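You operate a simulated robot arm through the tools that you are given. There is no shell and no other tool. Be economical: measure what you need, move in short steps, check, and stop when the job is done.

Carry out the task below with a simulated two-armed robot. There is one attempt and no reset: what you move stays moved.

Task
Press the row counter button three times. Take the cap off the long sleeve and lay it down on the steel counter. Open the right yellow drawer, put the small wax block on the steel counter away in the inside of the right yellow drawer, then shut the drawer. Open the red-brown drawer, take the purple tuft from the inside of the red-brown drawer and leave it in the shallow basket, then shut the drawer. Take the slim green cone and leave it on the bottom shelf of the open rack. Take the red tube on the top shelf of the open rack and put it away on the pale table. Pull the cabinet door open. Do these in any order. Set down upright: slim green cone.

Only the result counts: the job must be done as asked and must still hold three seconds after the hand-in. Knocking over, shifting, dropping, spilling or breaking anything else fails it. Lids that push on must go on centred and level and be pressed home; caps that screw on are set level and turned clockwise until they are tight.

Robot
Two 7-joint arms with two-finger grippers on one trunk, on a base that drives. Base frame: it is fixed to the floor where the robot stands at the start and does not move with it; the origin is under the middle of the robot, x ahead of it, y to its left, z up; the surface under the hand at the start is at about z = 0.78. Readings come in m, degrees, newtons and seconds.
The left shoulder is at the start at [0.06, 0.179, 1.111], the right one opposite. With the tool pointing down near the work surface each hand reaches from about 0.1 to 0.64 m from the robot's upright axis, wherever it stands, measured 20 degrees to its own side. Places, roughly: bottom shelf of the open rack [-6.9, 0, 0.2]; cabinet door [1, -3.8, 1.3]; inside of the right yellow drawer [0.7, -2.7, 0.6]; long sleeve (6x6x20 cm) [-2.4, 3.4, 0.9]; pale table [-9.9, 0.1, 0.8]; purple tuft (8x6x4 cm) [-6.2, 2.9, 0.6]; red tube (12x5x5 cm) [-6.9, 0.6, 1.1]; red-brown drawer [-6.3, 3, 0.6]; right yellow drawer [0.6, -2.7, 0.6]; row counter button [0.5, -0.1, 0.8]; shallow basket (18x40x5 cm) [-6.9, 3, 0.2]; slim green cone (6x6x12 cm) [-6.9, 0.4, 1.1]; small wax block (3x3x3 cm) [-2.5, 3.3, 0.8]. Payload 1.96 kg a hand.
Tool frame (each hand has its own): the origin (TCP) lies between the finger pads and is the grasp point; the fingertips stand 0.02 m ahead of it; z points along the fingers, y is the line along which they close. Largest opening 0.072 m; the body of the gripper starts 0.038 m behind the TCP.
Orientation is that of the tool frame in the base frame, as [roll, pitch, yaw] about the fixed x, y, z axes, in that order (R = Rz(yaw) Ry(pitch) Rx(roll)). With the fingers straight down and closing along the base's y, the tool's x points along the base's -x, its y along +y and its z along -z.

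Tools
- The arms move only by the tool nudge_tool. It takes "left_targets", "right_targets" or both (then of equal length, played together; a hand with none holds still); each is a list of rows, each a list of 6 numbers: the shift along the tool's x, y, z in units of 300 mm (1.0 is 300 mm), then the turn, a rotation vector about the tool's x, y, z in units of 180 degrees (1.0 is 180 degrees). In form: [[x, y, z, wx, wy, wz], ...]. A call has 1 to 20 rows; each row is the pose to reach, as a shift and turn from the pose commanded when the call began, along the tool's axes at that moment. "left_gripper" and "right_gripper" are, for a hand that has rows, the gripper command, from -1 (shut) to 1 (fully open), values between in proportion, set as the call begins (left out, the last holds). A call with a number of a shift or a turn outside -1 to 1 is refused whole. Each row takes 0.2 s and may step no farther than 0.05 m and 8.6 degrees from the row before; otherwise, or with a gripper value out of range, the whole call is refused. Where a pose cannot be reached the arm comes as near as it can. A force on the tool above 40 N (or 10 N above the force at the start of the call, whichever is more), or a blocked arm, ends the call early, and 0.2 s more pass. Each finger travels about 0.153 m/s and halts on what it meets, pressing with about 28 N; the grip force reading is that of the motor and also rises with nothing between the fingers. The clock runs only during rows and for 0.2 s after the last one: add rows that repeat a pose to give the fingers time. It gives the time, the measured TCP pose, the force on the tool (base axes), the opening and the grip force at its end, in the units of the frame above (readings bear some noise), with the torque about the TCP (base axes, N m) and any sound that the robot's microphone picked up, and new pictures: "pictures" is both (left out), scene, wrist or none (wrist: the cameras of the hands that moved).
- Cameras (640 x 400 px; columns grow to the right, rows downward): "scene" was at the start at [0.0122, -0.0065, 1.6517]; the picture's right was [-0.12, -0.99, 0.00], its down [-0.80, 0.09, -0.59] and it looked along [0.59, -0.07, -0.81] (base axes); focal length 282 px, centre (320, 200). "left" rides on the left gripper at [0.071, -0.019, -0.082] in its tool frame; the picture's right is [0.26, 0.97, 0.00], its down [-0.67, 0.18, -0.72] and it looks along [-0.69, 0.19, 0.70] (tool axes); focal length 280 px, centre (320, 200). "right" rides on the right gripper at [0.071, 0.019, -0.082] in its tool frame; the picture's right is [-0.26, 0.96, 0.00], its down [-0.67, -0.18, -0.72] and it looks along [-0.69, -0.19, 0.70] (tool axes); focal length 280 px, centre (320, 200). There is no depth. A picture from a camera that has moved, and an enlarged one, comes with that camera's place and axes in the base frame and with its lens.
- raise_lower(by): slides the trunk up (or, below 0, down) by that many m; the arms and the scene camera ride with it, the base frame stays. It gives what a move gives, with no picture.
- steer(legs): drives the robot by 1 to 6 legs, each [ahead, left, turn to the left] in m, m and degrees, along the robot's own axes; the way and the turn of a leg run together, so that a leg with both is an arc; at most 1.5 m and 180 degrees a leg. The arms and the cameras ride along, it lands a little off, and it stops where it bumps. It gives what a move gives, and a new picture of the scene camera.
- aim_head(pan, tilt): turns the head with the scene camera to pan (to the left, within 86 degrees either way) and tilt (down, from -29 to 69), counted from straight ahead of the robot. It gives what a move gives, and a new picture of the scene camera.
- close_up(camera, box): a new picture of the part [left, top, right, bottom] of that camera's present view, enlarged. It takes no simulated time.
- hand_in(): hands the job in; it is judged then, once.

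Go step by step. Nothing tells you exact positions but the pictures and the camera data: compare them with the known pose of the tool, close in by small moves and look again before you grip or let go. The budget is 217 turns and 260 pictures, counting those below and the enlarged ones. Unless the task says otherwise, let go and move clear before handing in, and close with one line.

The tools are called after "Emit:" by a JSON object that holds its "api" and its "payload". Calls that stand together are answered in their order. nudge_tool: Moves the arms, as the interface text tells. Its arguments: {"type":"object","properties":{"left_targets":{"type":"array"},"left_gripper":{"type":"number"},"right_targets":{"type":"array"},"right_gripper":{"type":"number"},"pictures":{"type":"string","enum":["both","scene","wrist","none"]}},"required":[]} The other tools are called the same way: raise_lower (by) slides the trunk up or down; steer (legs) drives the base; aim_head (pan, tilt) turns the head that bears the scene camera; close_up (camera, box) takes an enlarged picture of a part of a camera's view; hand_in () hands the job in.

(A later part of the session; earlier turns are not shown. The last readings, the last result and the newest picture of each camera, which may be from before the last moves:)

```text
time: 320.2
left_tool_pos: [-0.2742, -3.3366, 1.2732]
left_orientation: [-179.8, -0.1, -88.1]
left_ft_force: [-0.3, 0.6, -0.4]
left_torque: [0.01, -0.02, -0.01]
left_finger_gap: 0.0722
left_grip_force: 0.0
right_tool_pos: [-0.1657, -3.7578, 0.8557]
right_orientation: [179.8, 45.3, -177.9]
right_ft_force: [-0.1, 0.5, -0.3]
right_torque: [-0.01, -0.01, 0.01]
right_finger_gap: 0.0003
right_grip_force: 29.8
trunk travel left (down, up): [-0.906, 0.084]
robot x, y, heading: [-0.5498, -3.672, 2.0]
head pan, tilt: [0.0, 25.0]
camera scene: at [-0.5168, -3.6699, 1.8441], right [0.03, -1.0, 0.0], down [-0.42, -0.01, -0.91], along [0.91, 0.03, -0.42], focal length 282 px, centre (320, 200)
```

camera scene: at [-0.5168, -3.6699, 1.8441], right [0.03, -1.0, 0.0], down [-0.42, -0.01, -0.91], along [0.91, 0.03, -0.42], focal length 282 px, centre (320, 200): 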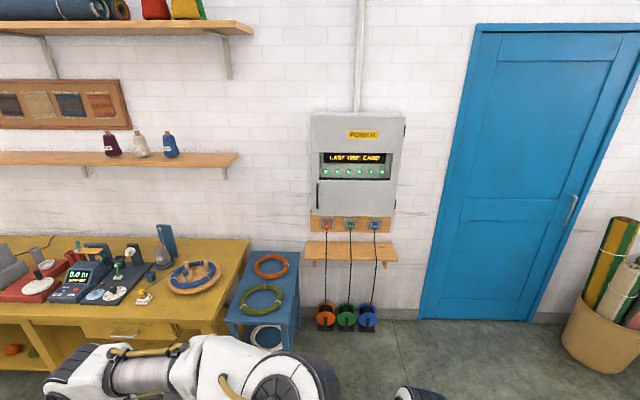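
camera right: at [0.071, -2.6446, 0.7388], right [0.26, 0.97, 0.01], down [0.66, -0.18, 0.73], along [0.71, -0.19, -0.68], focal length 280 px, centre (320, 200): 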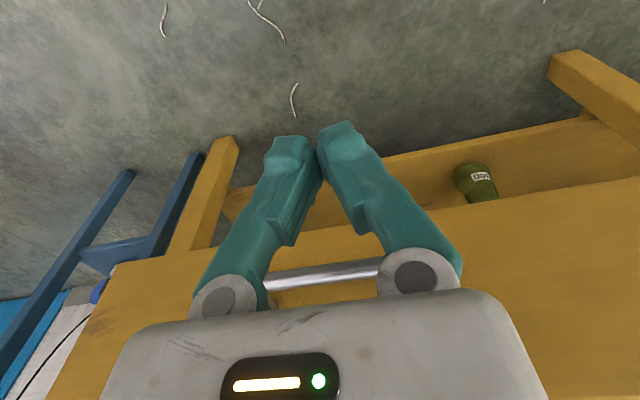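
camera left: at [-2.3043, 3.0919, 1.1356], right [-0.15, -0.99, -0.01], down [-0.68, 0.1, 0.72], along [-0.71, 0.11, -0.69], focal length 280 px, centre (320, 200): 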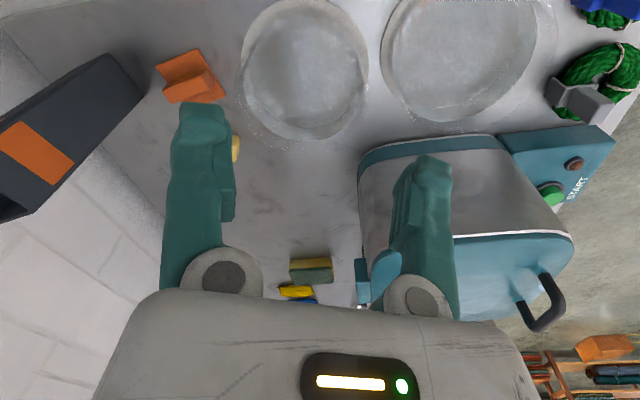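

Emit:
{"api": "close_up", "payload": {"camera": "scene", "box": [296, 100, 424, 220]}}

```text
3.33 times, centred on (360, 160) of scene
camera zoom: at [-0.5168, -3.6699, 1.8441], right [0.03, -1.0, 0.0], down [-0.42, -0.01, -0.91], along [0.91, 0.03, -0.42], focal length 940 px, centre (187, 333)
```

zoom: 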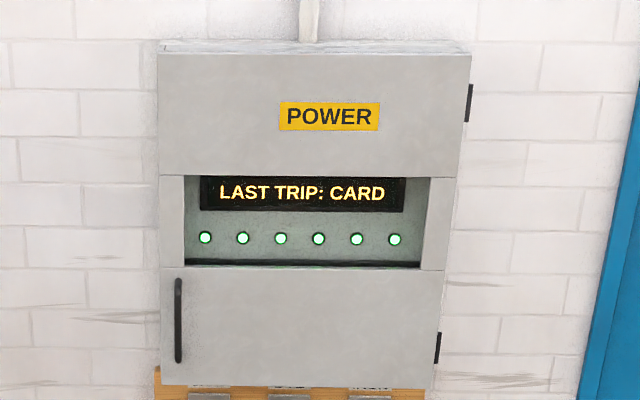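

Handle: vertical bar, y≈-3.60, z 1.10–1.26, x≈0.965; hinges at y≈-4.06. Raising the right hand and levelling it to point forward.

Emit:
{"api": "nudge_tool", "payload": {"right_targets": [[-0.09, 0, -0.09, 0, -0.03, 0], [-0.19, 0, -0.187, 0, -0.06, 0], [-0.28, 0, -0.28, 0, -0.09, 0], [-0.38, 0, -0.374, 0, -0.125, 0], [-0.47, 0, -0.467, 0, -0.155, 0], [-0.57, 0, -0.56, 0, -0.19, 0], [-0.66, 0, -0.65, 0, -0.22, 0], [-0.757, 0, -0.747, 0, -0.25, 0], [-0.757, 0, -0.747, 0, -0.25, 0]], "right_gripper": 1, "pictures": "none"}}

Emit:
{"api": "steer", "payload": {"legs": [[0.6, 0.07, -2]]}}

```text
time: 322.2
left_tool_pos: [-0.2749, -3.3362, 1.2732]
left_orientation: [-179.9, -0.1, -88.1]
left_ft_force: [-0.3, -0.2, 0.0]
left_torque: [-0.01, -0.01, 0.0]
left_finger_gap: 0.0722
left_grip_force: 0.1
right_tool_pos: [-0.1658, -3.7561, 1.1736]
right_orientation: [14.2, 89.7, 16.2]
right_ft_force: [-0.6, 0.5, -0.3]
right_torque: [0.01, -0.02, 0.0]
right_finger_gap: 0.072
right_grip_force: 0.1
trunk travel left (down, up): [-0.906, 0.084]
robot x, y, heading: [-0.5435, -3.6711, 1.8]
head pan, tilt: [0.0, 25.0]
```

```text
time: 325.6
left_tool_pos: [0.324, -3.2711, 1.274]
left_orientation: [-179.8, -0.1, -90.3]
left_ft_force: [0.5, -0.4, 0.0]
left_torque: [0.0, 0.0, 0.0]
left_finger_gap: 0.0721
left_grip_force: 0.0
right_tool_pos: [0.4169, -3.6948, 1.1743]
right_orientation: [13.7, 89.8, 13.6]
right_ft_force: [0.0, -0.3, 1.1]
right_torque: [-0.01, 0.01, 0.01]
right_finger_gap: 0.0719
right_grip_force: 0.1
trunk travel left (down, up): [-0.906, 0.084]
robot x, y, heading: [0.041, -3.595, -0.2]
head pan, tilt: [0.0, 25.0]
camera scene: at [0.0691, -3.5944, 1.8442], right [0.0, -1.0, 0.0], down [-0.42, 0.0, -0.91], along [0.91, 0.0, -0.42], focal length 282 px, centre (320, 200)
```

scene: 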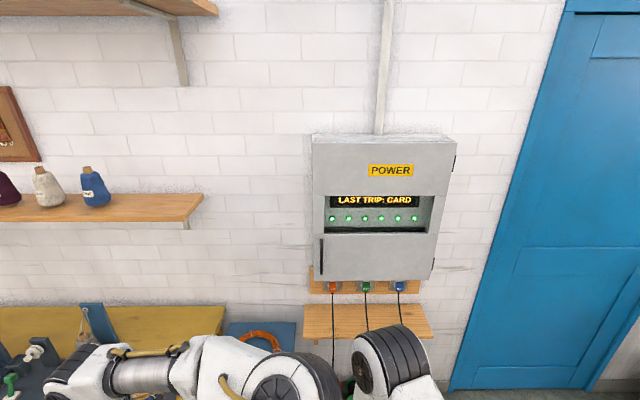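

Handle at about [0.985, -3.603, 1.174]. Driving 0.3 m closer and aligning the hand.

Emit:
{"api": "steer", "payload": {"legs": [[0.3, 0, 0]]}}

Emit:
{"api": "nudge_tool", "payload": {"right_targets": [[0, 0.1, 0.1, 0, 0, 0], [0, 0.2, 0.2, 0, 0, 0], [0, 0.305, 0.3, 0, 0, 0], [0, 0.305, 0.4, 0, 0, 0]], "pictures": "both"}}

```text
time: 327.7
left_tool_pos: [0.549, -3.2653, 1.2744]
left_orientation: [-179.6, -0.2, -86.4]
left_ft_force: [-0.5, 0.2, -0.1]
left_torque: [-0.01, -0.03, -0.03]
left_finger_gap: 0.0721
left_grip_force: 0.0
right_tool_pos: [0.6715, -3.6815, 1.1743]
right_orientation: [10.1, 89.6, 13.9]
right_ft_force: [-0.2, -0.6, 0.0]
right_torque: [-0.02, 0.02, 0.0]
right_finger_gap: 0.0717
right_grip_force: 0.0
trunk travel left (down, up): [-0.906, 0.084]
robot x, y, heading: [0.2893, -3.6073, 3.5]
head pan, tilt: [0.0, 25.0]
stopped in leg 1: the robot was blocked; the commanded pose is now the measured one
camera scene: at [0.3157, -3.6061, 1.8443], right [0.06, -1.0, 0.0], down [-0.42, -0.03, -0.91], along [0.91, 0.06, -0.42], focal length 282 px, centre (320, 200)
```

scene: 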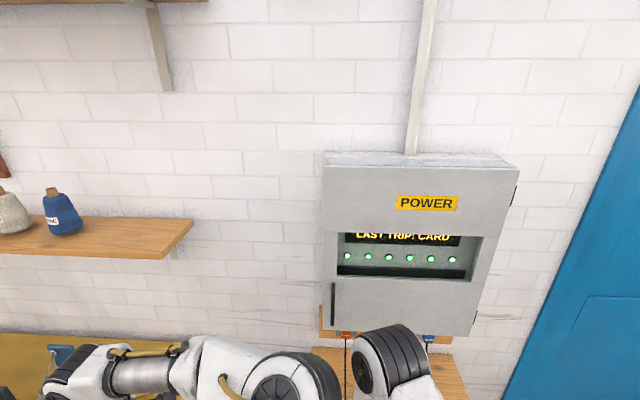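

```text
time: 328.7
left_tool_pos: [0.5528, -3.2658, 1.272]
left_orientation: [-179.8, 0.0, -86.3]
left_ft_force: [-0.6, 0.8, 0.4]
left_torque: [0.03, 0.0, 0.0]
left_finger_gap: 0.0718
left_grip_force: 0.0
right_tool_pos: [0.7896, -3.5824, 1.1757]
right_orientation: [25.4, 89.7, 29.1]
right_ft_force: [0.4, 0.2, 0.1]
right_torque: [-0.01, 0.02, -0.02]
right_finger_gap: 0.0719
right_grip_force: 0.2
trunk travel left (down, up): [-0.906, 0.084]
robot x, y, heading: [0.2904, -3.6079, 3.7]
head pan, tilt: [0.0, 25.0]
camera scene: at [0.3225, -3.6054, 1.8442], right [0.06, -1.0, 0.0], down [-0.42, -0.03, -0.91], along [0.9, 0.06, -0.42], focal length 282 px, centre (320, 200)
camera right: at [0.7078, -3.5682, 1.1037], right [-0.07, 0.96, 0.26], down [-0.7, -0.23, 0.67], along [0.71, -0.14, 0.69], focal length 280 px, centre (320, 200)
```

scene: 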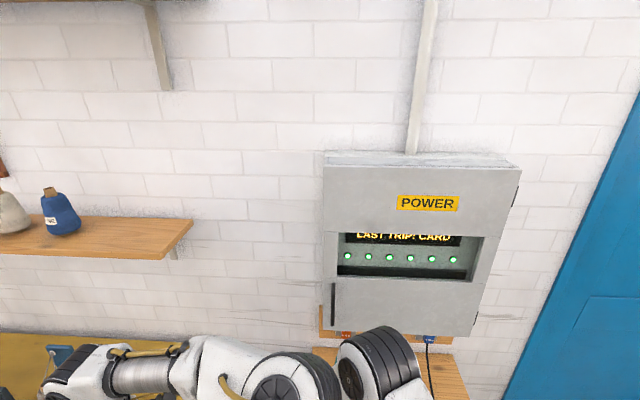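
right: 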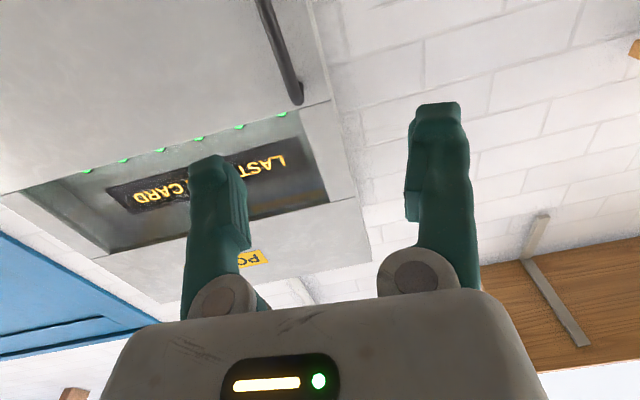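

The base bumped lightly and stopped (probably at the blue table leg). I'll back it 2 cm, then align the hand with the bar (y≈-3.606).

Emit:
{"api": "steer", "payload": {"legs": [[-0.02, -0.02, -3.5]]}}

Emit:
{"api": "nudge_tool", "payload": {"right_targets": [[0.01, -0.03, 0.12, 0, 0, 0], [0.02, -0.03, 0.24, 0, 0, 0], [0.02, -0.03, 0.36, 0, 0, 0]], "pictures": "both"}}

```text
time: 329.6
left_tool_pos: [0.5576, -3.2953, 1.2698]
left_orientation: [-180.0, -0.3, -89.8]
left_ft_force: [0.5, 1.1, 0.7]
left_torque: [-0.02, 0.04, 0.01]
left_finger_gap: 0.0721
left_grip_force: 0.0
right_tool_pos: [0.7742, -3.6271, 1.1733]
right_orientation: [-84.2, 89.8, -83.8]
right_ft_force: [0.1, 0.6, -0.1]
right_torque: [0.01, -0.02, -0.01]
right_finger_gap: 0.072
right_grip_force: 0.0
trunk travel left (down, up): [-0.906, 0.084]
robot x, y, heading: [0.2723, -3.6316, 0.2]
head pan, tilt: [0.0, 25.0]
camera scene: at [0.3081, -3.6189, 1.844], right [0.0, -1.0, 0.0], down [-0.43, -0.01, -0.9], along [0.9, 0.0, -0.43], focal length 282 px, centre (320, 200)
```

scene: 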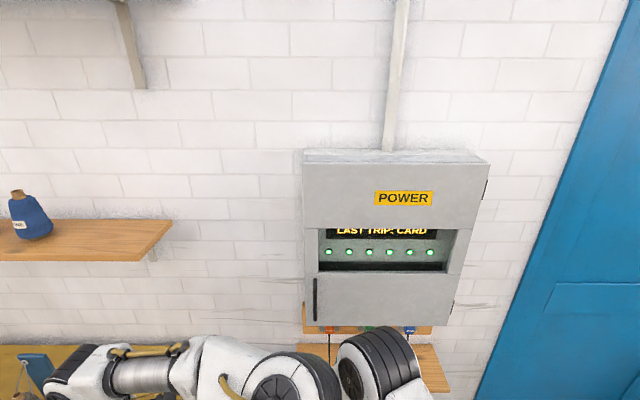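

```text
time: 330.4
left_tool_pos: [0.5535, -3.302, 1.2731]
left_orientation: [-179.7, -0.1, -89.8]
left_ft_force: [0.7, -0.1, 0.1]
left_torque: [0.0, 0.01, 0.02]
left_finger_gap: 0.0721
left_grip_force: 0.0
right_tool_pos: [0.8783, -3.6399, 1.1704]
right_orientation: [36.1, 89.8, 36.5]
right_ft_force: [-0.1, -0.3, 0.3]
right_torque: [-0.02, 0.02, -0.01]
right_finger_gap: 0.0719
right_grip_force: 0.0
trunk travel left (down, up): [-0.906, 0.084]
robot x, y, heading: [0.2709, -3.6308, -0.3]
head pan, tilt: [0.0, 25.0]
camera scene: at [0.3021, -3.629, 1.8442], right [0.0, -1.0, 0.0], down [-0.42, 0.0, -0.91], along [0.91, 0.0, -0.42], focal length 282 px, centre (320, 200)
camera right: at [0.7973, -3.6223, 1.0985], right [-0.01, 0.96, 0.26], down [-0.72, -0.19, 0.67], along [0.7, -0.18, 0.69], focal length 280 px, centre (320, 200)
```

scene: 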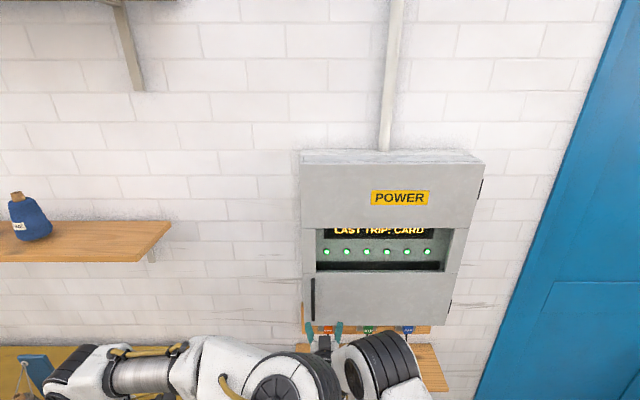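
right: 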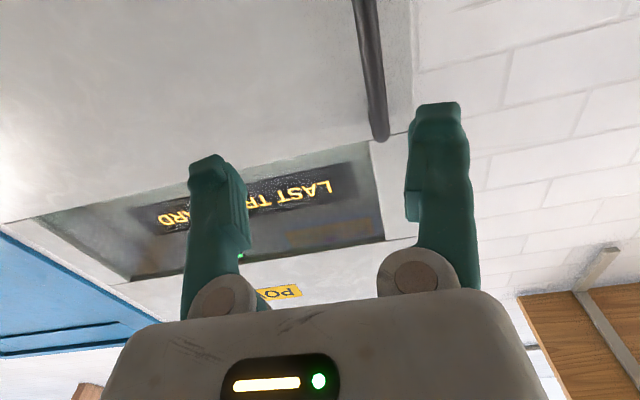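

Bar at y≈-3.608. Shifting and advancing to straddle it, then closing.

Emit:
{"api": "nudge_tool", "payload": {"right_targets": [[0, 0.105, 0.0, 0, 0, 0], [0, 0.105, 0.1, 0, 0, 0], [0, 0.105, 0.2, 0, 0, 0], [0, 0.105, 0.27, 0, 0, 0], [0, 0.105, 0.27, 0, 0, 0]], "pictures": "wrist"}}

```text
time: 331.6
left_tool_pos: [0.5538, -3.303, 1.2735]
left_orientation: [-179.8, -0.1, -89.7]
left_ft_force: [0.3, -0.3, -0.2]
left_torque: [0.04, 0.0, 0.0]
left_finger_gap: 0.0718
left_grip_force: 0.1
right_tool_pos: [0.9587, -3.6081, 1.1713]
right_orientation: [25.9, 89.8, 26.2]
right_ft_force: [0.0, 0.3, 0.2]
right_torque: [0.0, 0.03, -0.01]
right_finger_gap: 0.072
right_grip_force: 0.0
trunk travel left (down, up): [-0.906, 0.084]
robot x, y, heading: [0.2707, -3.6312, 0.2]
head pan, tilt: [0.0, 25.0]
camera right: at [0.8776, -3.5891, 1.0994], right [-0.01, 0.96, 0.26], down [-0.72, -0.19, 0.67], along [0.7, -0.18, 0.69], focal length 280 px, centre (320, 200)
```

right: 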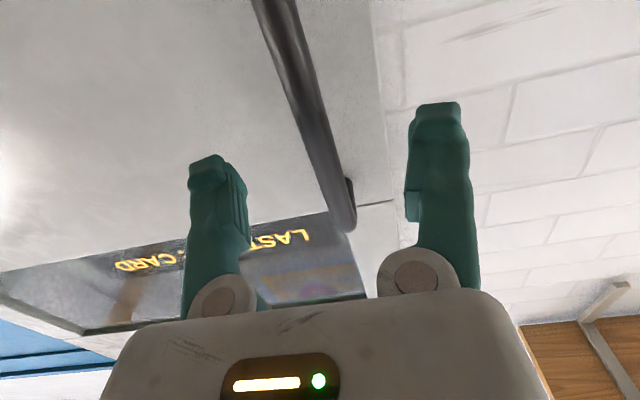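

Bar is between the fingers. Closing, then pulling along the door's arc with matching hand turn.

Emit:
{"api": "nudge_tool", "payload": {"right_targets": [[0, 0, 0.04, 0, 0, 0], [0, 0, 0.04, 0, 0, 0]], "pictures": "none"}}

Emit:
{"api": "nudge_tool", "payload": {"right_targets": [[0, 0, 0, 0, 0, 0], [0, 0, 0, 0, 0, 0], [0, 0, 0, 0, 0, 0], [0, 0, 0, 0, 0, 0]], "right_gripper": -1, "pictures": "none"}}

Emit:
{"api": "nudge_tool", "payload": {"right_targets": [[0, -0.002, -0.08, -0.016, 0, 0], [0, -0.008, -0.16, -0.033, 0, 0], [0, -0.034, -0.319, -0.0667, 0, 0], [0, -0.075, -0.474, -0.1, 0, 0], [0, -0.133, -0.624, -0.133, 0, 0], [0, -0.205, -0.767, -0.167, 0, 0], [0, -0.293, -0.901, -0.2, 0, 0]], "pictures": "scene"}}

```text
time: 332.2
left_tool_pos: [0.5546, -3.302, 1.2729]
left_orientation: [-179.8, -0.1, -89.8]
left_ft_force: [-0.1, -0.1, -0.6]
left_torque: [-0.02, 0.01, 0.03]
left_finger_gap: 0.072
left_grip_force: 0.0
right_tool_pos: [0.973, -3.6069, 1.1723]
right_orientation: [15.7, 89.9, 16.2]
right_ft_force: [-0.6, 0.4, 1.0]
right_torque: [-0.03, 0.01, 0.01]
right_finger_gap: 0.072
right_grip_force: 0.1
trunk travel left (down, up): [-0.906, 0.084]
robot x, y, heading: [0.2653, -3.6271, -0.0]
head pan, tilt: [0.0, 25.0]
```

```text
time: 333.2
left_tool_pos: [0.5536, -3.3005, 1.2739]
left_orientation: [-179.8, -0.1, -89.8]
left_ft_force: [0.2, 0.3, 0.4]
left_torque: [0.04, 0.01, 0.04]
left_finger_gap: 0.0721
left_grip_force: 0.0
right_tool_pos: [0.9729, -3.6069, 1.1717]
right_orientation: [14.9, 89.8, 15.5]
right_ft_force: [-0.6, 2.3, 1.4]
right_torque: [0.0, 0.0, 0.04]
right_finger_gap: 0.0109
right_grip_force: 38.3
trunk travel left (down, up): [-0.906, 0.084]
robot x, y, heading: [0.2691, -3.63, 0.2]
head pan, tilt: [0.0, 25.0]
```

```text
time: 334.3
left_tool_pos: [0.5562, -3.3041, 1.2727]
left_orientation: [-179.8, -0.1, -90.1]
left_ft_force: [-0.4, 1.6, -0.2]
left_torque: [-0.01, -0.02, 0.04]
left_finger_gap: 0.0722
left_grip_force: 0.1
right_tool_pos: [0.8248, -3.6518, 1.1703]
right_orientation: [-42.6, 89.5, -24.6]
right_ft_force: [11.9, -25.8, -5.4]
right_torque: [0.33, 0.25, -0.17]
right_finger_gap: 0.0059
right_grip_force: 33.7
trunk travel left (down, up): [-0.906, 0.084]
robot x, y, heading: [0.2717, -3.6315, -0.0]
head pan, tilt: [0.0, 25.0]
stopped in row 5 (right hand): the force on the tool passed its limit at 42 N (the readings are from after the stop); the commanded pose is now the measured one
camera scene: at [0.3034, -3.6303, 1.8438], right [0.0, -1.0, 0.0], down [-0.42, 0.0, -0.91], along [0.91, 0.0, -0.42], focal length 282 px, centre (320, 200)
```

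scene: 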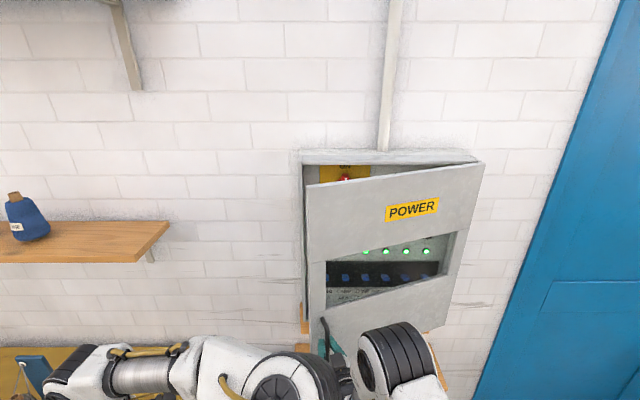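

The door is ajar (~20°). Checking the grip before continuing.

Emit:
{"api": "close_up", "payload": {"camera": "right", "box": [0, 0, 640, 400]}}

Emit:
{"api": "close_up", "payload": {"camera": "scene", "box": [280, 260, 440, 390]}}

```text
1.00 times, centred on (320, 200) of right (not enlarged: the box is as wide or as high as the picture)
camera zoom: at [0.7421, -3.6593, 1.0979], right [-0.3, 0.92, 0.26], down [-0.63, -0.39, 0.67], along [0.72, 0.04, 0.7], focal length 280 px, centre (320, 200)
```

zoom: 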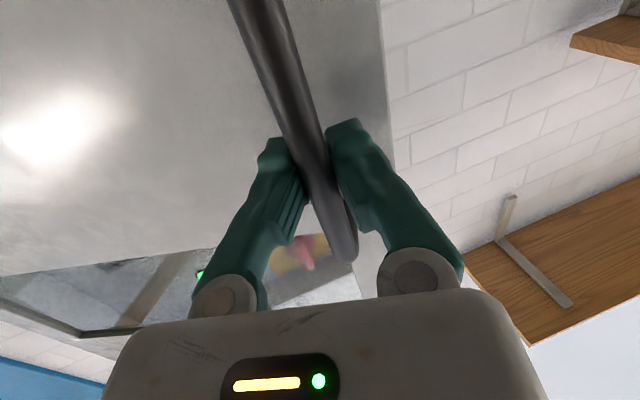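

```text
3.08 times, centred on (360, 325) of scene
camera zoom: at [0.3034, -3.6303, 1.8438], right [0.0, -1.0, 0.0], down [-0.42, 0.0, -0.91], along [0.91, 0.0, -0.42], focal length 868 px, centre (197, -185)
```

zoom: 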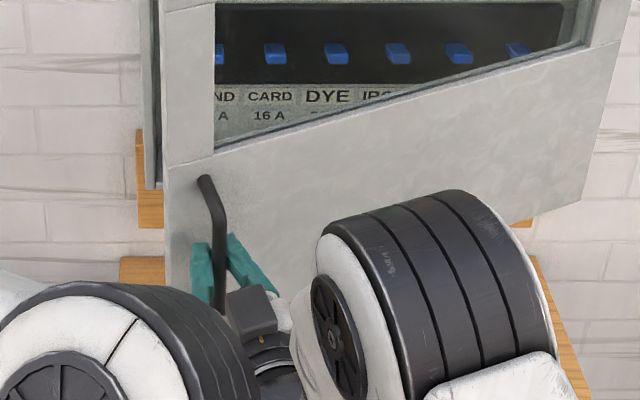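

The grip is firm. Continuing the arc with a refined radius.

Emit:
{"api": "nudge_tool", "payload": {"right_targets": [[0, -0.026, -0.156, -0.0333, 0, 0], [0, -0.069, -0.308, -0.0667, 0, 0], [0, -0.128, -0.454, -0.1, 0, 0], [0, -0.201, -0.594, -0.133, 0, 0], [0, -0.289, -0.725, -0.167, 0, 0], [0, -0.389, -0.846, -0.2, 0, 0], [0, -0.502, -0.957, -0.233, 0, 0]], "pictures": "scene"}}

```text
time: 335.9
left_tool_pos: [0.5576, -3.3072, 1.2732]
left_orientation: [-179.9, 0.1, -89.9]
left_ft_force: [-0.6, -0.6, -0.4]
left_torque: [0.02, -0.01, 0.02]
left_finger_gap: 0.072
left_grip_force: 0.0
right_tool_pos: [0.6048, -3.8809, 1.1704]
right_orientation: [-49.8, 89.4, 10.9]
right_ft_force: [17.0, -8.5, -0.5]
right_torque: [-0.08, 0.03, -0.04]
right_finger_gap: 0.0057
right_grip_force: 34.0
trunk travel left (down, up): [-0.906, 0.084]
robot x, y, heading: [0.2747, -3.6291, -0.1]
head pan, tilt: [0.0, 25.0]
camera scene: at [0.307, -3.6341, 1.8444], right [0.0, -1.0, 0.0], down [-0.42, 0.0, -0.91], along [0.91, 0.0, -0.42], focal length 282 px, centre (320, 200)
```

scene: 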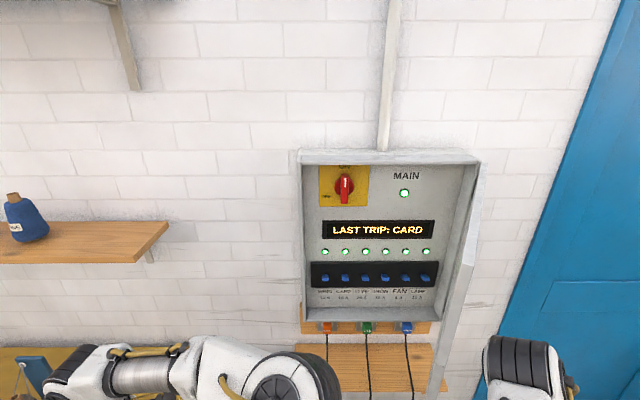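

Door is open about 65°. Taking it a bit further, then releasing.

Emit:
{"api": "nudge_tool", "payload": {"right_targets": [[0, -0.025, -0.156, -0.0333, 0, 0], [0, -0.065, -0.308, -0.0667, 0, 0], [0, -0.122, -0.456, -0.1, 0, 0]], "pictures": "none"}}

Emit:
{"api": "nudge_tool", "payload": {"right_targets": [[0, 0, 0, 0, 0, 0], [0, 0, 0, 0, 0, 0], [0, 0, 0, 0, 0, 0], [0, 0, -0.12, 0, 0, 0], [0, 0, -0.25, 0, 0, 0], [0, 0, -0.35, 0, 0, 0]], "right_gripper": 1, "pictures": "scene"}}

```text
time: 336.7
left_tool_pos: [0.5546, -3.3023, 1.2731]
left_orientation: [-179.8, -0.1, -89.8]
left_ft_force: [0.7, -0.1, -0.2]
left_torque: [0.0, 0.02, -0.04]
left_finger_gap: 0.0723
left_grip_force: 0.1
right_tool_pos: [0.5686, -4.0162, 1.1701]
right_orientation: [-80.9, 89.4, -1.9]
right_ft_force: [3.4, -0.7, 15.9]
right_torque: [0.31, -0.08, 0.0]
right_finger_gap: 0.006
right_grip_force: 33.5
trunk travel left (down, up): [-0.906, 0.084]
robot x, y, heading: [0.2701, -3.6278, 0.0]
head pan, tilt: [0.0, 25.0]
```

```text
time: 338.1
left_tool_pos: [0.5557, -3.3012, 1.2722]
left_orientation: [-179.9, -0.2, -89.8]
left_ft_force: [0.0, 1.0, -0.7]
left_torque: [0.01, 0.03, -0.02]
left_finger_gap: 0.0721
left_grip_force: 0.0
right_tool_pos: [0.5475, -4.0898, 1.1729]
right_orientation: [-107.7, 89.5, -29.0]
right_ft_force: [-0.7, 0.5, 0.0]
right_torque: [0.02, -0.05, -0.03]
right_finger_gap: 0.0718
right_grip_force: 0.1
right hand out of reach, approached as far as the arm can: row 6
trunk travel left (down, up): [-0.906, 0.084]
robot x, y, heading: [0.2718, -3.6306, -0.1]
head pan, tilt: [0.0, 25.0]
camera scene: at [0.3036, -3.6261, 1.8442], right [0.0, -1.0, 0.0], down [-0.42, 0.0, -0.91], along [0.91, 0.0, -0.42], focal length 282 px, centre (320, 200)
```

scene: 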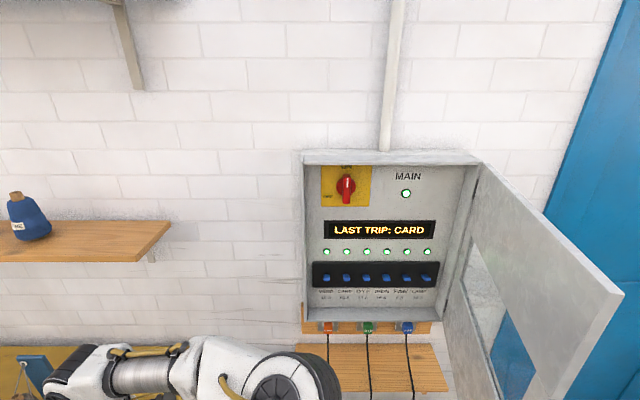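

The cabinet door stands wide open and is released. Backing away, then re-folding the right arm.

Emit:
{"api": "steer", "payload": {"legs": [[-0.75, 0, 0]]}}

Emit:
{"api": "nudge_tool", "payload": {"right_targets": [[0, 0, -0.03, 0.045, 0, 0], [0, 0.0, -0.06, 0.09, 0, 0], [0, 0.05, -0.06, 0.135, 0, 0], [0, 0.1, -0.06, 0.18, 0, 0], [0, 0.15, -0.0, 0.225, 0, 0], [0, 0.2, 0.05, 0.27, 0, 0], [0, 0.2, 0.1, 0.315, 0, 0], [0, 0.2, 0.15, 0.36, 0, 0], [0, 0.2, 0.2, 0.405, 0, 0], [0, 0.2, 0.25, 0.44, 0, 0]], "pictures": "none"}}

Emit:
{"api": "nudge_tool", "payload": {"right_targets": [[0, 0, 0, 0, 0.045, 0], [0, 0, 0, 0, 0.09, 0], [0, 0, 0, 0, 0.135, 0], [0, 0, 0, 0, 0.18, 0], [0, 0, 0, 0, 0.225, 0], [0, 0, 0, 0, 0.27, 0], [0, 0, 0, 0, 0.315, 0], [0, 0, 0, 0, 0.36, 0], [0, 0, 0, 0, 0.405, 0], [0, 0, 0, 0, 0.45, 0], [0, 0, 0, 0, 0.495, 0]], "pictures": "none"}}

```text
time: 342.1
left_tool_pos: [-0.1881, -3.303, 1.2733]
left_orientation: [-179.8, -0.1, -90.3]
left_ft_force: [0.0, 0.1, -0.6]
left_torque: [-0.01, -0.03, 0.01]
left_finger_gap: 0.0718
left_grip_force: 0.1
right_tool_pos: [-0.2007, -4.0908, 1.1737]
right_orientation: [-93.4, 89.5, -15.1]
right_ft_force: [0.0, -0.5, 0.1]
right_torque: [0.02, 0.02, 0.01]
right_finger_gap: 0.0719
right_grip_force: 0.1
trunk travel left (down, up): [-0.906, 0.084]
robot x, y, heading: [-0.4722, -3.63, -0.4]
head pan, tilt: [0.0, 25.0]
camera scene: at [-0.4424, -3.6257, 1.8442], right [-0.01, -1.0, 0.0], down [-0.42, 0.0, -0.91], along [0.91, -0.01, -0.42], focal length 282 px, centre (320, 200)
```

scene: 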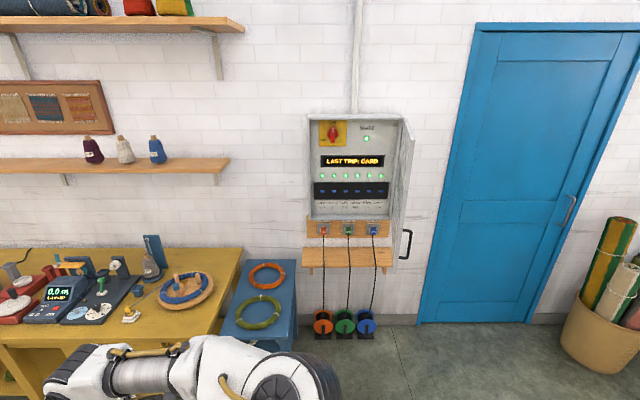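

```text
time: 344.3
left_tool_pos: [-0.1885, -3.3017, 1.2712]
left_orientation: [-179.8, -0.1, -90.4]
left_ft_force: [-0.1, 0.2, -0.9]
left_torque: [0.02, -0.02, 0.01]
left_finger_gap: 0.072
left_grip_force: 0.0
right_tool_pos: [-0.2456, -4.0036, 1.1721]
right_orientation: [-19.5, 89.5, -20.5]
right_ft_force: [-0.7, -0.3, 0.5]
right_torque: [0.0, 0.0, 0.0]
right_finger_gap: 0.072
right_grip_force: 0.1
trunk travel left (down, up): [-0.906, 0.084]
robot x, y, heading: [-0.4742, -3.6281, -0.1]
head pan, tilt: [0.0, 25.0]
```

```text
time: 346.7
left_tool_pos: [-0.187, -3.3008, 1.272]
left_orientation: [-179.9, -0.1, -90.3]
left_ft_force: [0.0, 0.2, 0.0]
left_torque: [0.01, 0.01, -0.01]
left_finger_gap: 0.072
left_grip_force: 0.1
right_tool_pos: [-0.2465, -4.005, 1.1726]
right_orientation: [-179.8, 1.3, 179.3]
right_ft_force: [0.4, -0.1, -0.6]
right_torque: [0.0, -0.03, 0.03]
right_finger_gap: 0.0722
right_grip_force: 0.0
right hand out of reach, approached as far as the arm can: row 3, 4, 5, 6, 7, 8, 9
trunk travel left (down, up): [-0.906, 0.084]
robot x, y, heading: [-0.4703, -3.6285, -0.3]
head pan, tilt: [0.0, 25.0]
```

Driving toward the far (west) side of the room.

Emit:
{"api": "steer", "payload": {"legs": [[0, 0, 90], [1.5, 0, 0], [1.5, 0, 0], [0.9, 0, 0], [0, 0, 25.6], [1.45, 0, 0]]}}

Emit:
{"api": "steer", "payload": {"legs": [[0.45, 0, 0], [0, 0, 64], [1.2, 0, 0]]}}

```text
time: 377.3
left_tool_pos: [-1.1885, 1.7698, 1.2729]
left_orientation: [-179.8, -0.2, 19.2]
left_ft_force: [0.7, 0.3, -0.1]
left_torque: [-0.01, 0.02, 0.02]
left_finger_gap: 0.0719
left_grip_force: 0.0
right_tool_pos: [-0.5068, 1.9483, 1.1733]
right_orientation: [-179.9, 1.3, -71.5]
right_ft_force: [-0.1, 0.8, 0.4]
right_torque: [0.03, 0.01, -0.02]
right_finger_gap: 0.0721
right_grip_force: 0.0
trunk travel left (down, up): [-0.906, 0.084]
robot x, y, heading: [-0.7865, 1.6071, 108.9]
head pan, tilt: [0.0, 25.0]
camera scene: at [-0.7976, 1.6404, 1.8442], right [0.95, 0.33, 0.0], down [0.14, -0.4, -0.91], along [-0.3, 0.86, -0.42], focal length 282 px, centre (320, 200)
```

scene: 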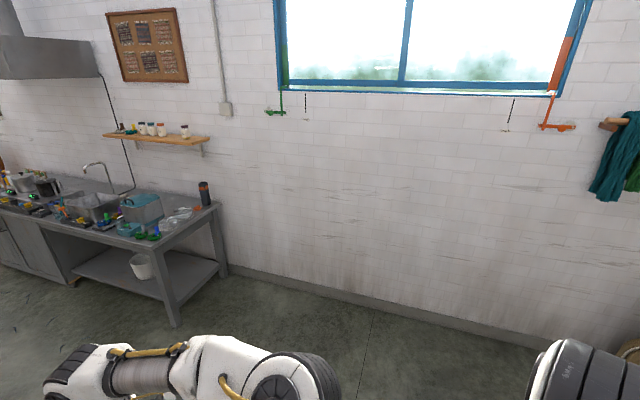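

```text
time: 388.4
left_tool_pos: [-2.4253, 1.8796, 1.2737]
left_orientation: [-179.8, -0.1, 83.7]
left_ft_force: [0.3, 0.5, 0.0]
left_torque: [-0.02, 0.0, 0.0]
left_finger_gap: 0.0721
left_grip_force: 0.0
right_tool_pos: [-2.2936, 2.5717, 1.1726]
right_orientation: [-179.9, 1.4, -6.9]
right_ft_force: [-0.7, -0.6, 0.1]
right_torque: [-0.02, -0.01, 0.01]
right_finger_gap: 0.0721
right_grip_force: 0.1
trunk travel left (down, up): [-0.906, 0.084]
robot x, y, heading: [-2.1081, 2.1731, 173.6]
head pan, tilt: [0.0, 25.0]
camera scene: at [-2.1405, 2.1793, 1.8442], right [0.11, 0.99, 0.0], down [0.42, -0.05, -0.91], along [-0.9, 0.1, -0.42], focal length 282 px, centre (320, 200)
```

scene: 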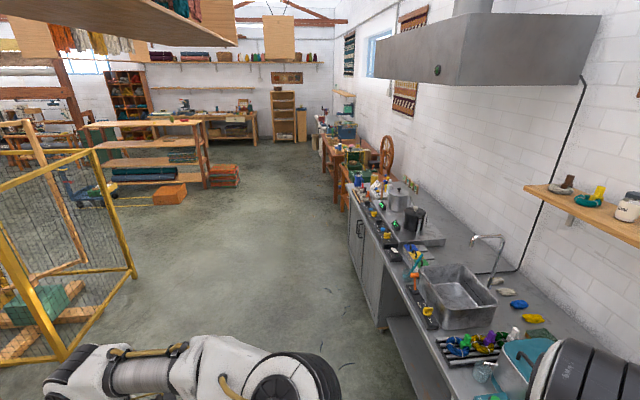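

The corridor is clear; the open rack and the far tables are ahead. Continuing west.

Emit:
{"api": "steer", "payload": {"legs": [[0, 0, 9.2], [1.5, 0, 0], [1.5, 0, 0], [0.4, 0, 0], [0, 0, -92]]}}

Emit:
{"api": "aim_head", "payload": {"pan": 20, "tilt": 40}}

```text
time: 409.7
left_tool_pos: [-5.891, 2.0352, 1.2724]
left_orientation: [-179.8, -0.1, 7.1]
left_ft_force: [1.0, -0.1, 0.5]
left_torque: [-0.03, -0.03, 0.02]
left_finger_gap: 0.0722
left_grip_force: 0.1
right_tool_pos: [-5.1853, 2.0669, 1.1721]
right_orientation: [-179.9, 1.3, -83.4]
right_ft_force: [0.9, -0.2, 0.4]
right_torque: [0.0, -0.03, 0.02]
right_finger_gap: 0.0722
right_grip_force: 0.1
trunk travel left (down, up): [-0.906, 0.084]
robot x, y, heading: [-5.5295, 1.7926, 97.0]
head pan, tilt: [0.0, 25.0]
camera scene: at [-5.5353, 1.8268, 1.8442], right [0.99, 0.12, 0.0], down [0.05, -0.42, -0.91], along [-0.11, 0.9, -0.42], focal length 282 px, centre (320, 200)
```

scene: 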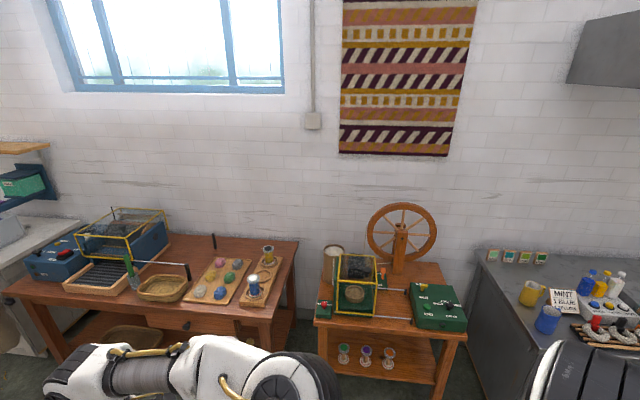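

```text
time: 410.6
left_tool_pos: [-5.8901, 2.0343, 1.273]
left_orientation: [-179.8, -0.1, 7.1]
left_ft_force: [0.5, -0.9, -0.5]
left_torque: [-0.04, -0.02, 0.0]
left_finger_gap: 0.0721
left_grip_force: 0.1
right_tool_pos: [-5.185, 2.0665, 1.173]
right_orientation: [-179.9, 1.3, -83.3]
right_ft_force: [0.4, -0.2, 0.0]
right_torque: [0.0, 0.0, -0.01]
right_finger_gap: 0.0718
right_grip_force: 0.0
trunk travel left (down, up): [-0.906, 0.084]
robot x, y, heading: [-5.5319, 1.79, 97.1]
head pan, tilt: [20.0, 40.0]
camera scene: at [-5.5623, 1.8111, 1.8209], right [0.89, 0.45, 0.0], down [0.29, -0.57, -0.77], along [-0.35, 0.68, -0.64], focal length 282 px, centre (320, 200)
```

scene: 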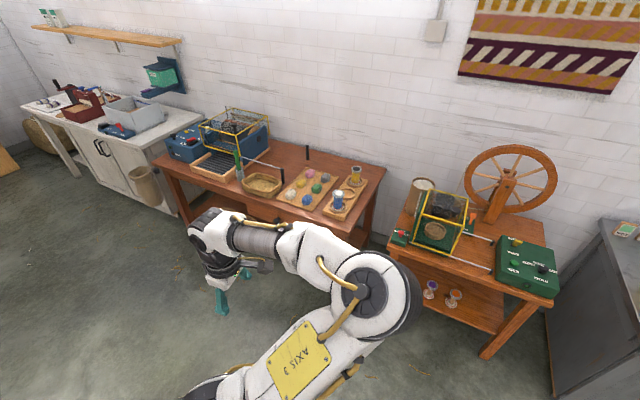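

The red-brown table is to the left. Moving in front of its drawer, and winding the left hand so its elbow swings outward out of view.

Emit:
{"api": "steer", "payload": {"legs": [[0.4, 0.874, -7]]}}

Emit:
{"api": "nudge_tool", "payload": {"left_targets": [[0, 0, 0, 0, 0, 0.046], [0, 0, 0, 0, 0, 0.092], [0, 0, 0, 0, 0, 0.138], [0, 0, 0, 0, 0, 0.184], [0, 0, 0, 0, 0, 0.23], [0, 0, 0, 0, 0, 0.276], [0, 0, 0, 0, 0, 0.322], [0, 0, 0, 0, 0, 0.368], [0, 0, 0, 0, 0, 0.414], [0, 0, 0, 0, 0, 0.46], [0, 0, 0, 0, 0, 0.506], [0, 0, 0, 0, 0, 0.552]], "pictures": "none"}}

Emit:
{"api": "aim_head", "payload": {"pan": -8, "tilt": 45}}

```text
time: 415.5
left_tool_pos: [-6.7449, 2.4094, 1.2734]
left_orientation: [-179.8, -0.1, 1.4]
left_ft_force: [0.4, 0.1, 0.2]
left_torque: [-0.02, 0.03, -0.01]
left_finger_gap: 0.072
left_grip_force: 0.1
right_tool_pos: [-6.0413, 2.3705, 1.1727]
right_orientation: [-179.8, 1.4, -89.1]
right_ft_force: [-0.8, 0.5, 0.0]
right_torque: [0.01, 0.03, -0.01]
right_finger_gap: 0.0722
right_grip_force: 0.0
trunk travel left (down, up): [-0.906, 0.084]
robot x, y, heading: [-6.4127, 2.1328, 91.2]
head pan, tilt: [20.0, 40.0]
camera scene: at [-6.4415, 2.1538, 1.8209], right [0.93, 0.36, 0.0], down [0.23, -0.6, -0.77], along [-0.28, 0.71, -0.64], focal length 282 px, centre (320, 200)
```

scene: 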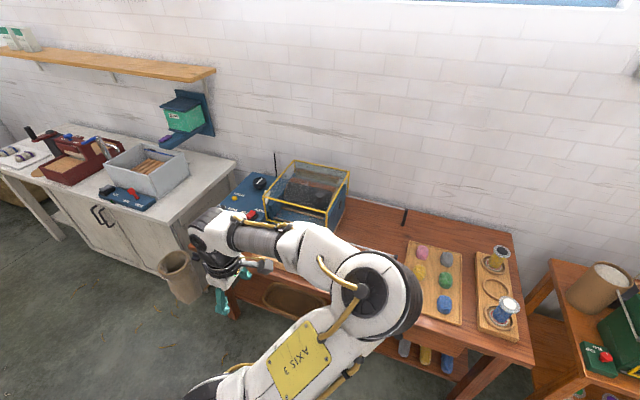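

```text
time: 418.1
left_tool_pos: [-6.4893, 2.4302, 1.2385]
left_orientation: [179.8, 0.3, -91.2]
left_ft_force: [0.6, 0.5, 0.3]
left_torque: [-0.01, 0.01, 0.04]
left_finger_gap: 0.0716
left_grip_force: 0.0
left hand out of reach, approached as far as the arm can: row 5, 6, 7, 8, 9, 10, 11, 12
right_tool_pos: [-6.0406, 2.3702, 1.1732]
right_orientation: [-180.0, 1.5, -89.1]
right_ft_force: [0.1, -0.1, 0.2]
right_torque: [-0.02, 0.0, 0.02]
right_finger_gap: 0.0721
right_grip_force: 0.1
trunk travel left (down, up): [-0.906, 0.084]
robot x, y, heading: [-6.4089, 2.1317, 91.1]
head pan, tilt: [20.0, 40.0]
```

```text
time: 419.0
left_tool_pos: [-6.4901, 2.4305, 1.2386]
left_orientation: [179.9, 0.3, -91.1]
left_ft_force: [0.3, -0.3, -1.3]
left_torque: [0.0, -0.02, 0.0]
left_finger_gap: 0.0717
left_grip_force: 0.1
right_tool_pos: [-6.0418, 2.3697, 1.1721]
right_orientation: [-179.8, 1.5, -89.2]
right_ft_force: [0.5, -0.1, 0.3]
right_torque: [0.0, -0.01, 0.0]
right_finger_gap: 0.0717
right_grip_force: 0.0
trunk travel left (down, up): [-0.906, 0.084]
robot x, y, heading: [-6.4139, 2.1369, 91.2]
head pan, tilt: [-8.0, 45.0]
camera scene: at [-6.4021, 2.1558, 1.8136], right [0.99, -0.12, 0.0], down [-0.08, -0.7, -0.71], along [0.08, 0.7, -0.71], focal length 282 px, centre (320, 200)
```

scene: 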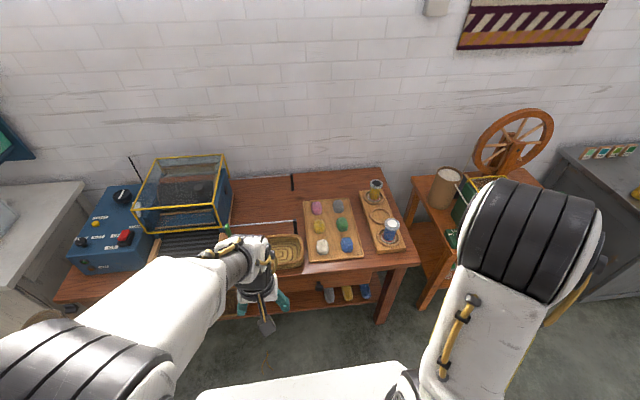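

The left elbow is out now. Zooming on the table front to find the drawer handle and the basket below.

Emit:
{"api": "close_up", "payload": {"camera": "scene", "box": [280, 220, 420, 330]}}

```text
3.64 times, centred on (350, 275) of scene
camera zoom: at [-6.4021, 2.1558, 1.8136], right [0.99, -0.12, 0.0], down [-0.08, -0.7, -0.71], along [0.08, 0.7, -0.71], focal length 1026 px, centre (211, -73)
```

zoom: 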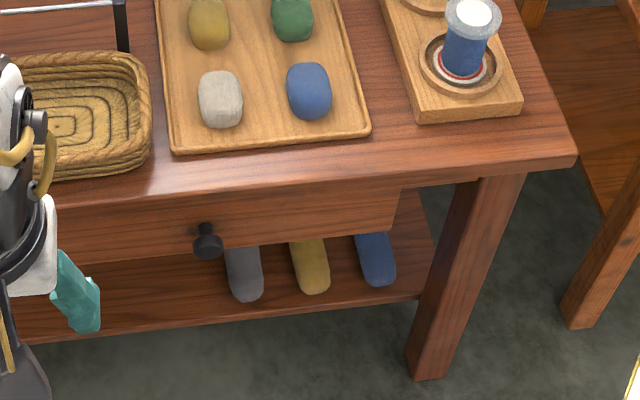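

The drawer has a black knob near [-6.337, 2.735, ~0.69]. I'll strafe left, lower the trunk and point the right hand forward.

Emit:
{"api": "nudge_tool", "payload": {"right_targets": [[0, 0, 0, 0, -0.045, 0], [0, 0, 0, 0, -0.09, 0], [0, 0, 0, 0, -0.135, 0], [0, 0, 0, 0, -0.18, 0], [0, 0, 0, 0, -0.225, 0], [0, 0, 0, 0, -0.27, 0], [0, 0, 0, 0, -0.315, 0], [0, 0, 0, 0, -0.36, 0], [0, 0, 0, 0, -0.405, 0], [0, 0, 0, 0, -0.45, 0], [0, 0, 0, 0, -0.49, 0]], "pictures": "none"}}

Emit:
{"api": "raise_lower", "payload": {"by": -0.46}}

Emit:
{"api": "steer", "payload": {"legs": [[-0.05, 0.17, -1]]}}

```text
time: 421.4
left_tool_pos: [-6.4891, 2.4305, 1.2395]
left_orientation: [179.7, 0.4, -91.1]
left_ft_force: [1.1, 0.8, 0.2]
left_torque: [0.02, 0.01, -0.01]
left_finger_gap: 0.072
left_grip_force: 0.1
right_tool_pos: [-6.0416, 2.3699, 1.1713]
right_orientation: [-144.6, 89.9, -54.0]
right_ft_force: [-0.4, 0.0, 0.4]
right_torque: [-0.02, 0.01, 0.0]
right_finger_gap: 0.072
right_grip_force: 0.0
right hand out of reach, approached as far as the arm can: row 2, 3, 4, 5, 6, 7, 8
trunk travel left (down, up): [-0.906, 0.084]
robot x, y, heading: [-6.4114, 2.1363, 91.0]
head pan, tilt: [-8.0, 45.0]
```

```text
refused: -0.46 is not a number from -0.4 to 0.4
```

```text
time: 422.9
left_tool_pos: [-6.6549, 2.3781, 1.2397]
left_orientation: [179.7, 0.2, -92.0]
left_ft_force: [0.0, -0.9, 0.3]
left_torque: [-0.01, 0.05, 0.03]
left_finger_gap: 0.0721
left_grip_force: 0.0
right_tool_pos: [-6.2092, 2.3114, 1.1712]
right_orientation: [-177.6, 89.7, -87.7]
right_ft_force: [0.4, -0.1, -0.1]
right_torque: [0.0, -0.01, 0.02]
right_finger_gap: 0.0723
right_grip_force: 0.0
trunk travel left (down, up): [-0.906, 0.084]
robot x, y, heading: [-6.5845, 2.0814, 90.3]
head pan, tilt: [-8.0, 45.0]
camera scene: at [-6.5718, 2.1025, 1.8135], right [0.99, -0.13, 0.0], down [-0.1, -0.7, -0.71], along [0.09, 0.7, -0.71], focal length 282 px, centre (320, 200)
```

scene: 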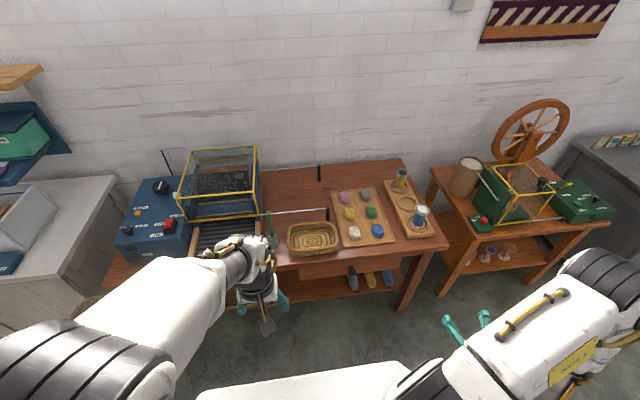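

Emit:
{"api": "raise_lower", "payload": {"by": -0.4}}

Emit:
{"api": "raise_lower", "payload": {"by": -0.08}}

Emit:
{"api": "nudge_tool", "payload": {"right_targets": [[0, 0.08, 0.12, 0, 0, 0], [0, 0.16, 0.24, 0, 0, 0], [0, 0.25, 0.36, 0, 0, 0], [0, 0.34, 0.48, 0, 0, 0], [0, 0.43, 0.6, 0, 0, 0], [0, 0.43, 0.6, 0, 0, 0]], "pictures": "both"}}

```text
time: 426.8
left_tool_pos: [-6.6577, 2.3786, 0.8386]
left_orientation: [179.8, 0.4, -91.9]
left_ft_force: [-0.4, 0.1, 0.2]
left_torque: [0.03, -0.01, 0.03]
left_finger_gap: 0.0722
left_grip_force: 0.1
right_tool_pos: [-6.2121, 2.3103, 0.7721]
right_orientation: [-159.4, 89.6, -69.6]
right_ft_force: [-0.1, -0.2, 0.7]
right_torque: [0.01, 0.01, 0.0]
right_finger_gap: 0.072
right_grip_force: 0.0
trunk travel left (down, up): [-0.506, 0.484]
robot x, y, heading: [-6.5876, 2.0769, 90.2]
head pan, tilt: [-8.0, 45.0]
```

```text
time: 427.9
left_tool_pos: [-6.659, 2.3767, 0.7593]
left_orientation: [179.8, 0.5, -92.0]
left_ft_force: [0.2, 0.1, -0.4]
left_torque: [0.02, 0.0, 0.01]
left_finger_gap: 0.072
left_grip_force: 0.0
right_tool_pos: [-6.2124, 2.3102, 0.6917]
right_orientation: [-158.4, 89.6, -68.6]
right_ft_force: [-0.6, 0.5, -0.3]
right_torque: [0.0, -0.02, 0.03]
right_finger_gap: 0.0721
right_grip_force: 0.2
trunk travel left (down, up): [-0.426, 0.564]
robot x, y, heading: [-6.59, 2.0785, 90.3]
head pan, tilt: [-8.0, 45.0]
```

```text
time: 429.4
left_tool_pos: [-6.6573, 2.3778, 0.7595]
left_orientation: [179.8, 0.4, -91.9]
left_ft_force: [0.8, 0.3, 0.0]
left_torque: [-0.01, -0.01, 0.02]
left_finger_gap: 0.0718
left_grip_force: 0.0
right_tool_pos: [-6.3428, 2.4959, 0.6922]
right_orientation: [-161.9, 89.6, -72.1]
right_ft_force: [0.6, -0.6, 0.6]
right_torque: [0.02, 0.02, 0.01]
right_finger_gap: 0.0719
right_grip_force: 0.2
trunk travel left (down, up): [-0.426, 0.564]
robot x, y, heading: [-6.5853, 2.0818, 90.3]
head pan, tilt: [-8.0, 45.0]
camera scene: at [-6.5754, 2.1012, 1.3336], right [0.99, -0.13, 0.0], down [-0.09, -0.7, -0.71], along [0.09, 0.7, -0.71], focal length 282 px, centre (320, 200)
camera right: at [-6.361, 2.4116, 0.6211], right [-0.97, 0.0, 0.26], down [0.18, -0.71, 0.68], along [0.19, 0.7, 0.69], focal length 280 px, centre (320, 200)
```

scene: 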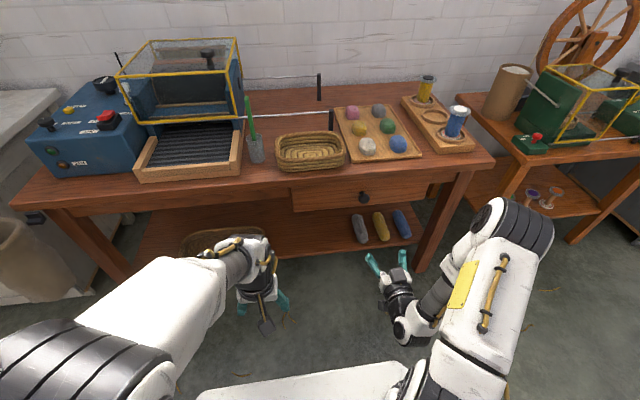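
right: 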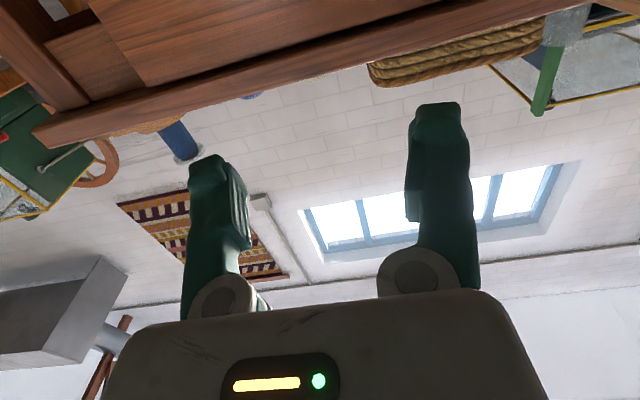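

Knob triangulated at [-6.342, 2.755, 0.665]; also the shallow basket shows on the lower shelf at left. Advancing onto the knob.

Emit:
{"api": "nudge_tool", "payload": {"right_targets": [[0.045, 0, 0.12, 0, 0, 0], [0.09, 0, 0.27, 0, 0, 0], [0.09, 0, 0.42, 0, 0, 0], [0.09, 0, 0.57, 0, 0, 0], [0.09, 0, 0.7, 0, 0, 0], [0.09, 0, 0.76, 0, 0, 0]], "pictures": "wrist"}}

Emit:
{"api": "close_up", "payload": {"camera": "scene", "box": [300, 150, 428, 250]}}

```text
time: 430.8
left_tool_pos: [-6.6593, 2.3789, 0.7598]
left_orientation: [179.7, 0.4, -92.0]
left_ft_force: [-0.7, -0.5, -0.3]
left_torque: [0.0, 0.01, 0.02]
left_finger_gap: 0.0722
left_grip_force: 0.0
right_tool_pos: [-6.3396, 2.7203, 0.6607]
right_orientation: [-162.2, 89.6, -72.4]
right_ft_force: [-0.2, 0.4, 0.3]
right_torque: [-0.01, 0.02, 0.02]
right_finger_gap: 0.0721
right_grip_force: 0.1
trunk travel left (down, up): [-0.426, 0.564]
robot x, y, heading: [-6.5873, 2.0796, 90.3]
head pan, tilt: [-8.0, 45.0]
camera right: at [-6.3589, 2.6376, 0.5904], right [-0.97, 0.0, 0.26], down [0.18, -0.71, 0.68], along [0.19, 0.7, 0.69], focal length 280 px, centre (320, 200)
```

right: 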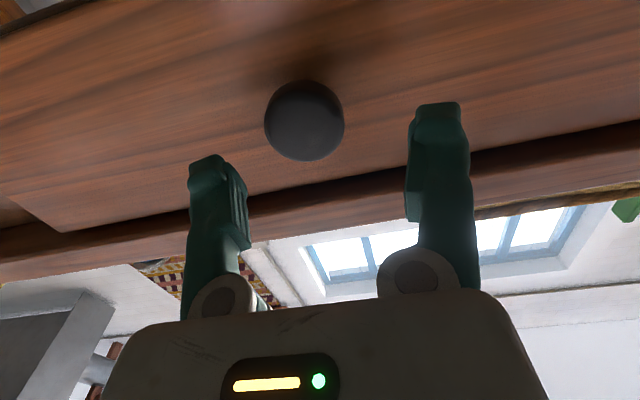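

```text
4.00 times, centred on (364, 200) of scene
camera zoom: at [-6.5756, 2.1015, 1.3336], right [0.99, -0.13, 0.0], down [-0.09, -0.7, -0.71], along [0.09, 0.7, -0.71], focal length 1128 px, centre (144, 200)
```

zoom: 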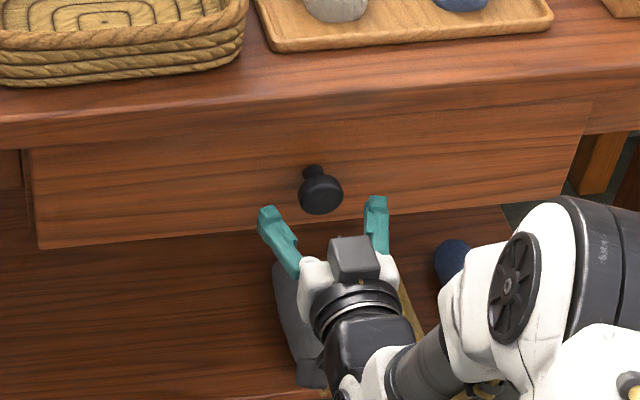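

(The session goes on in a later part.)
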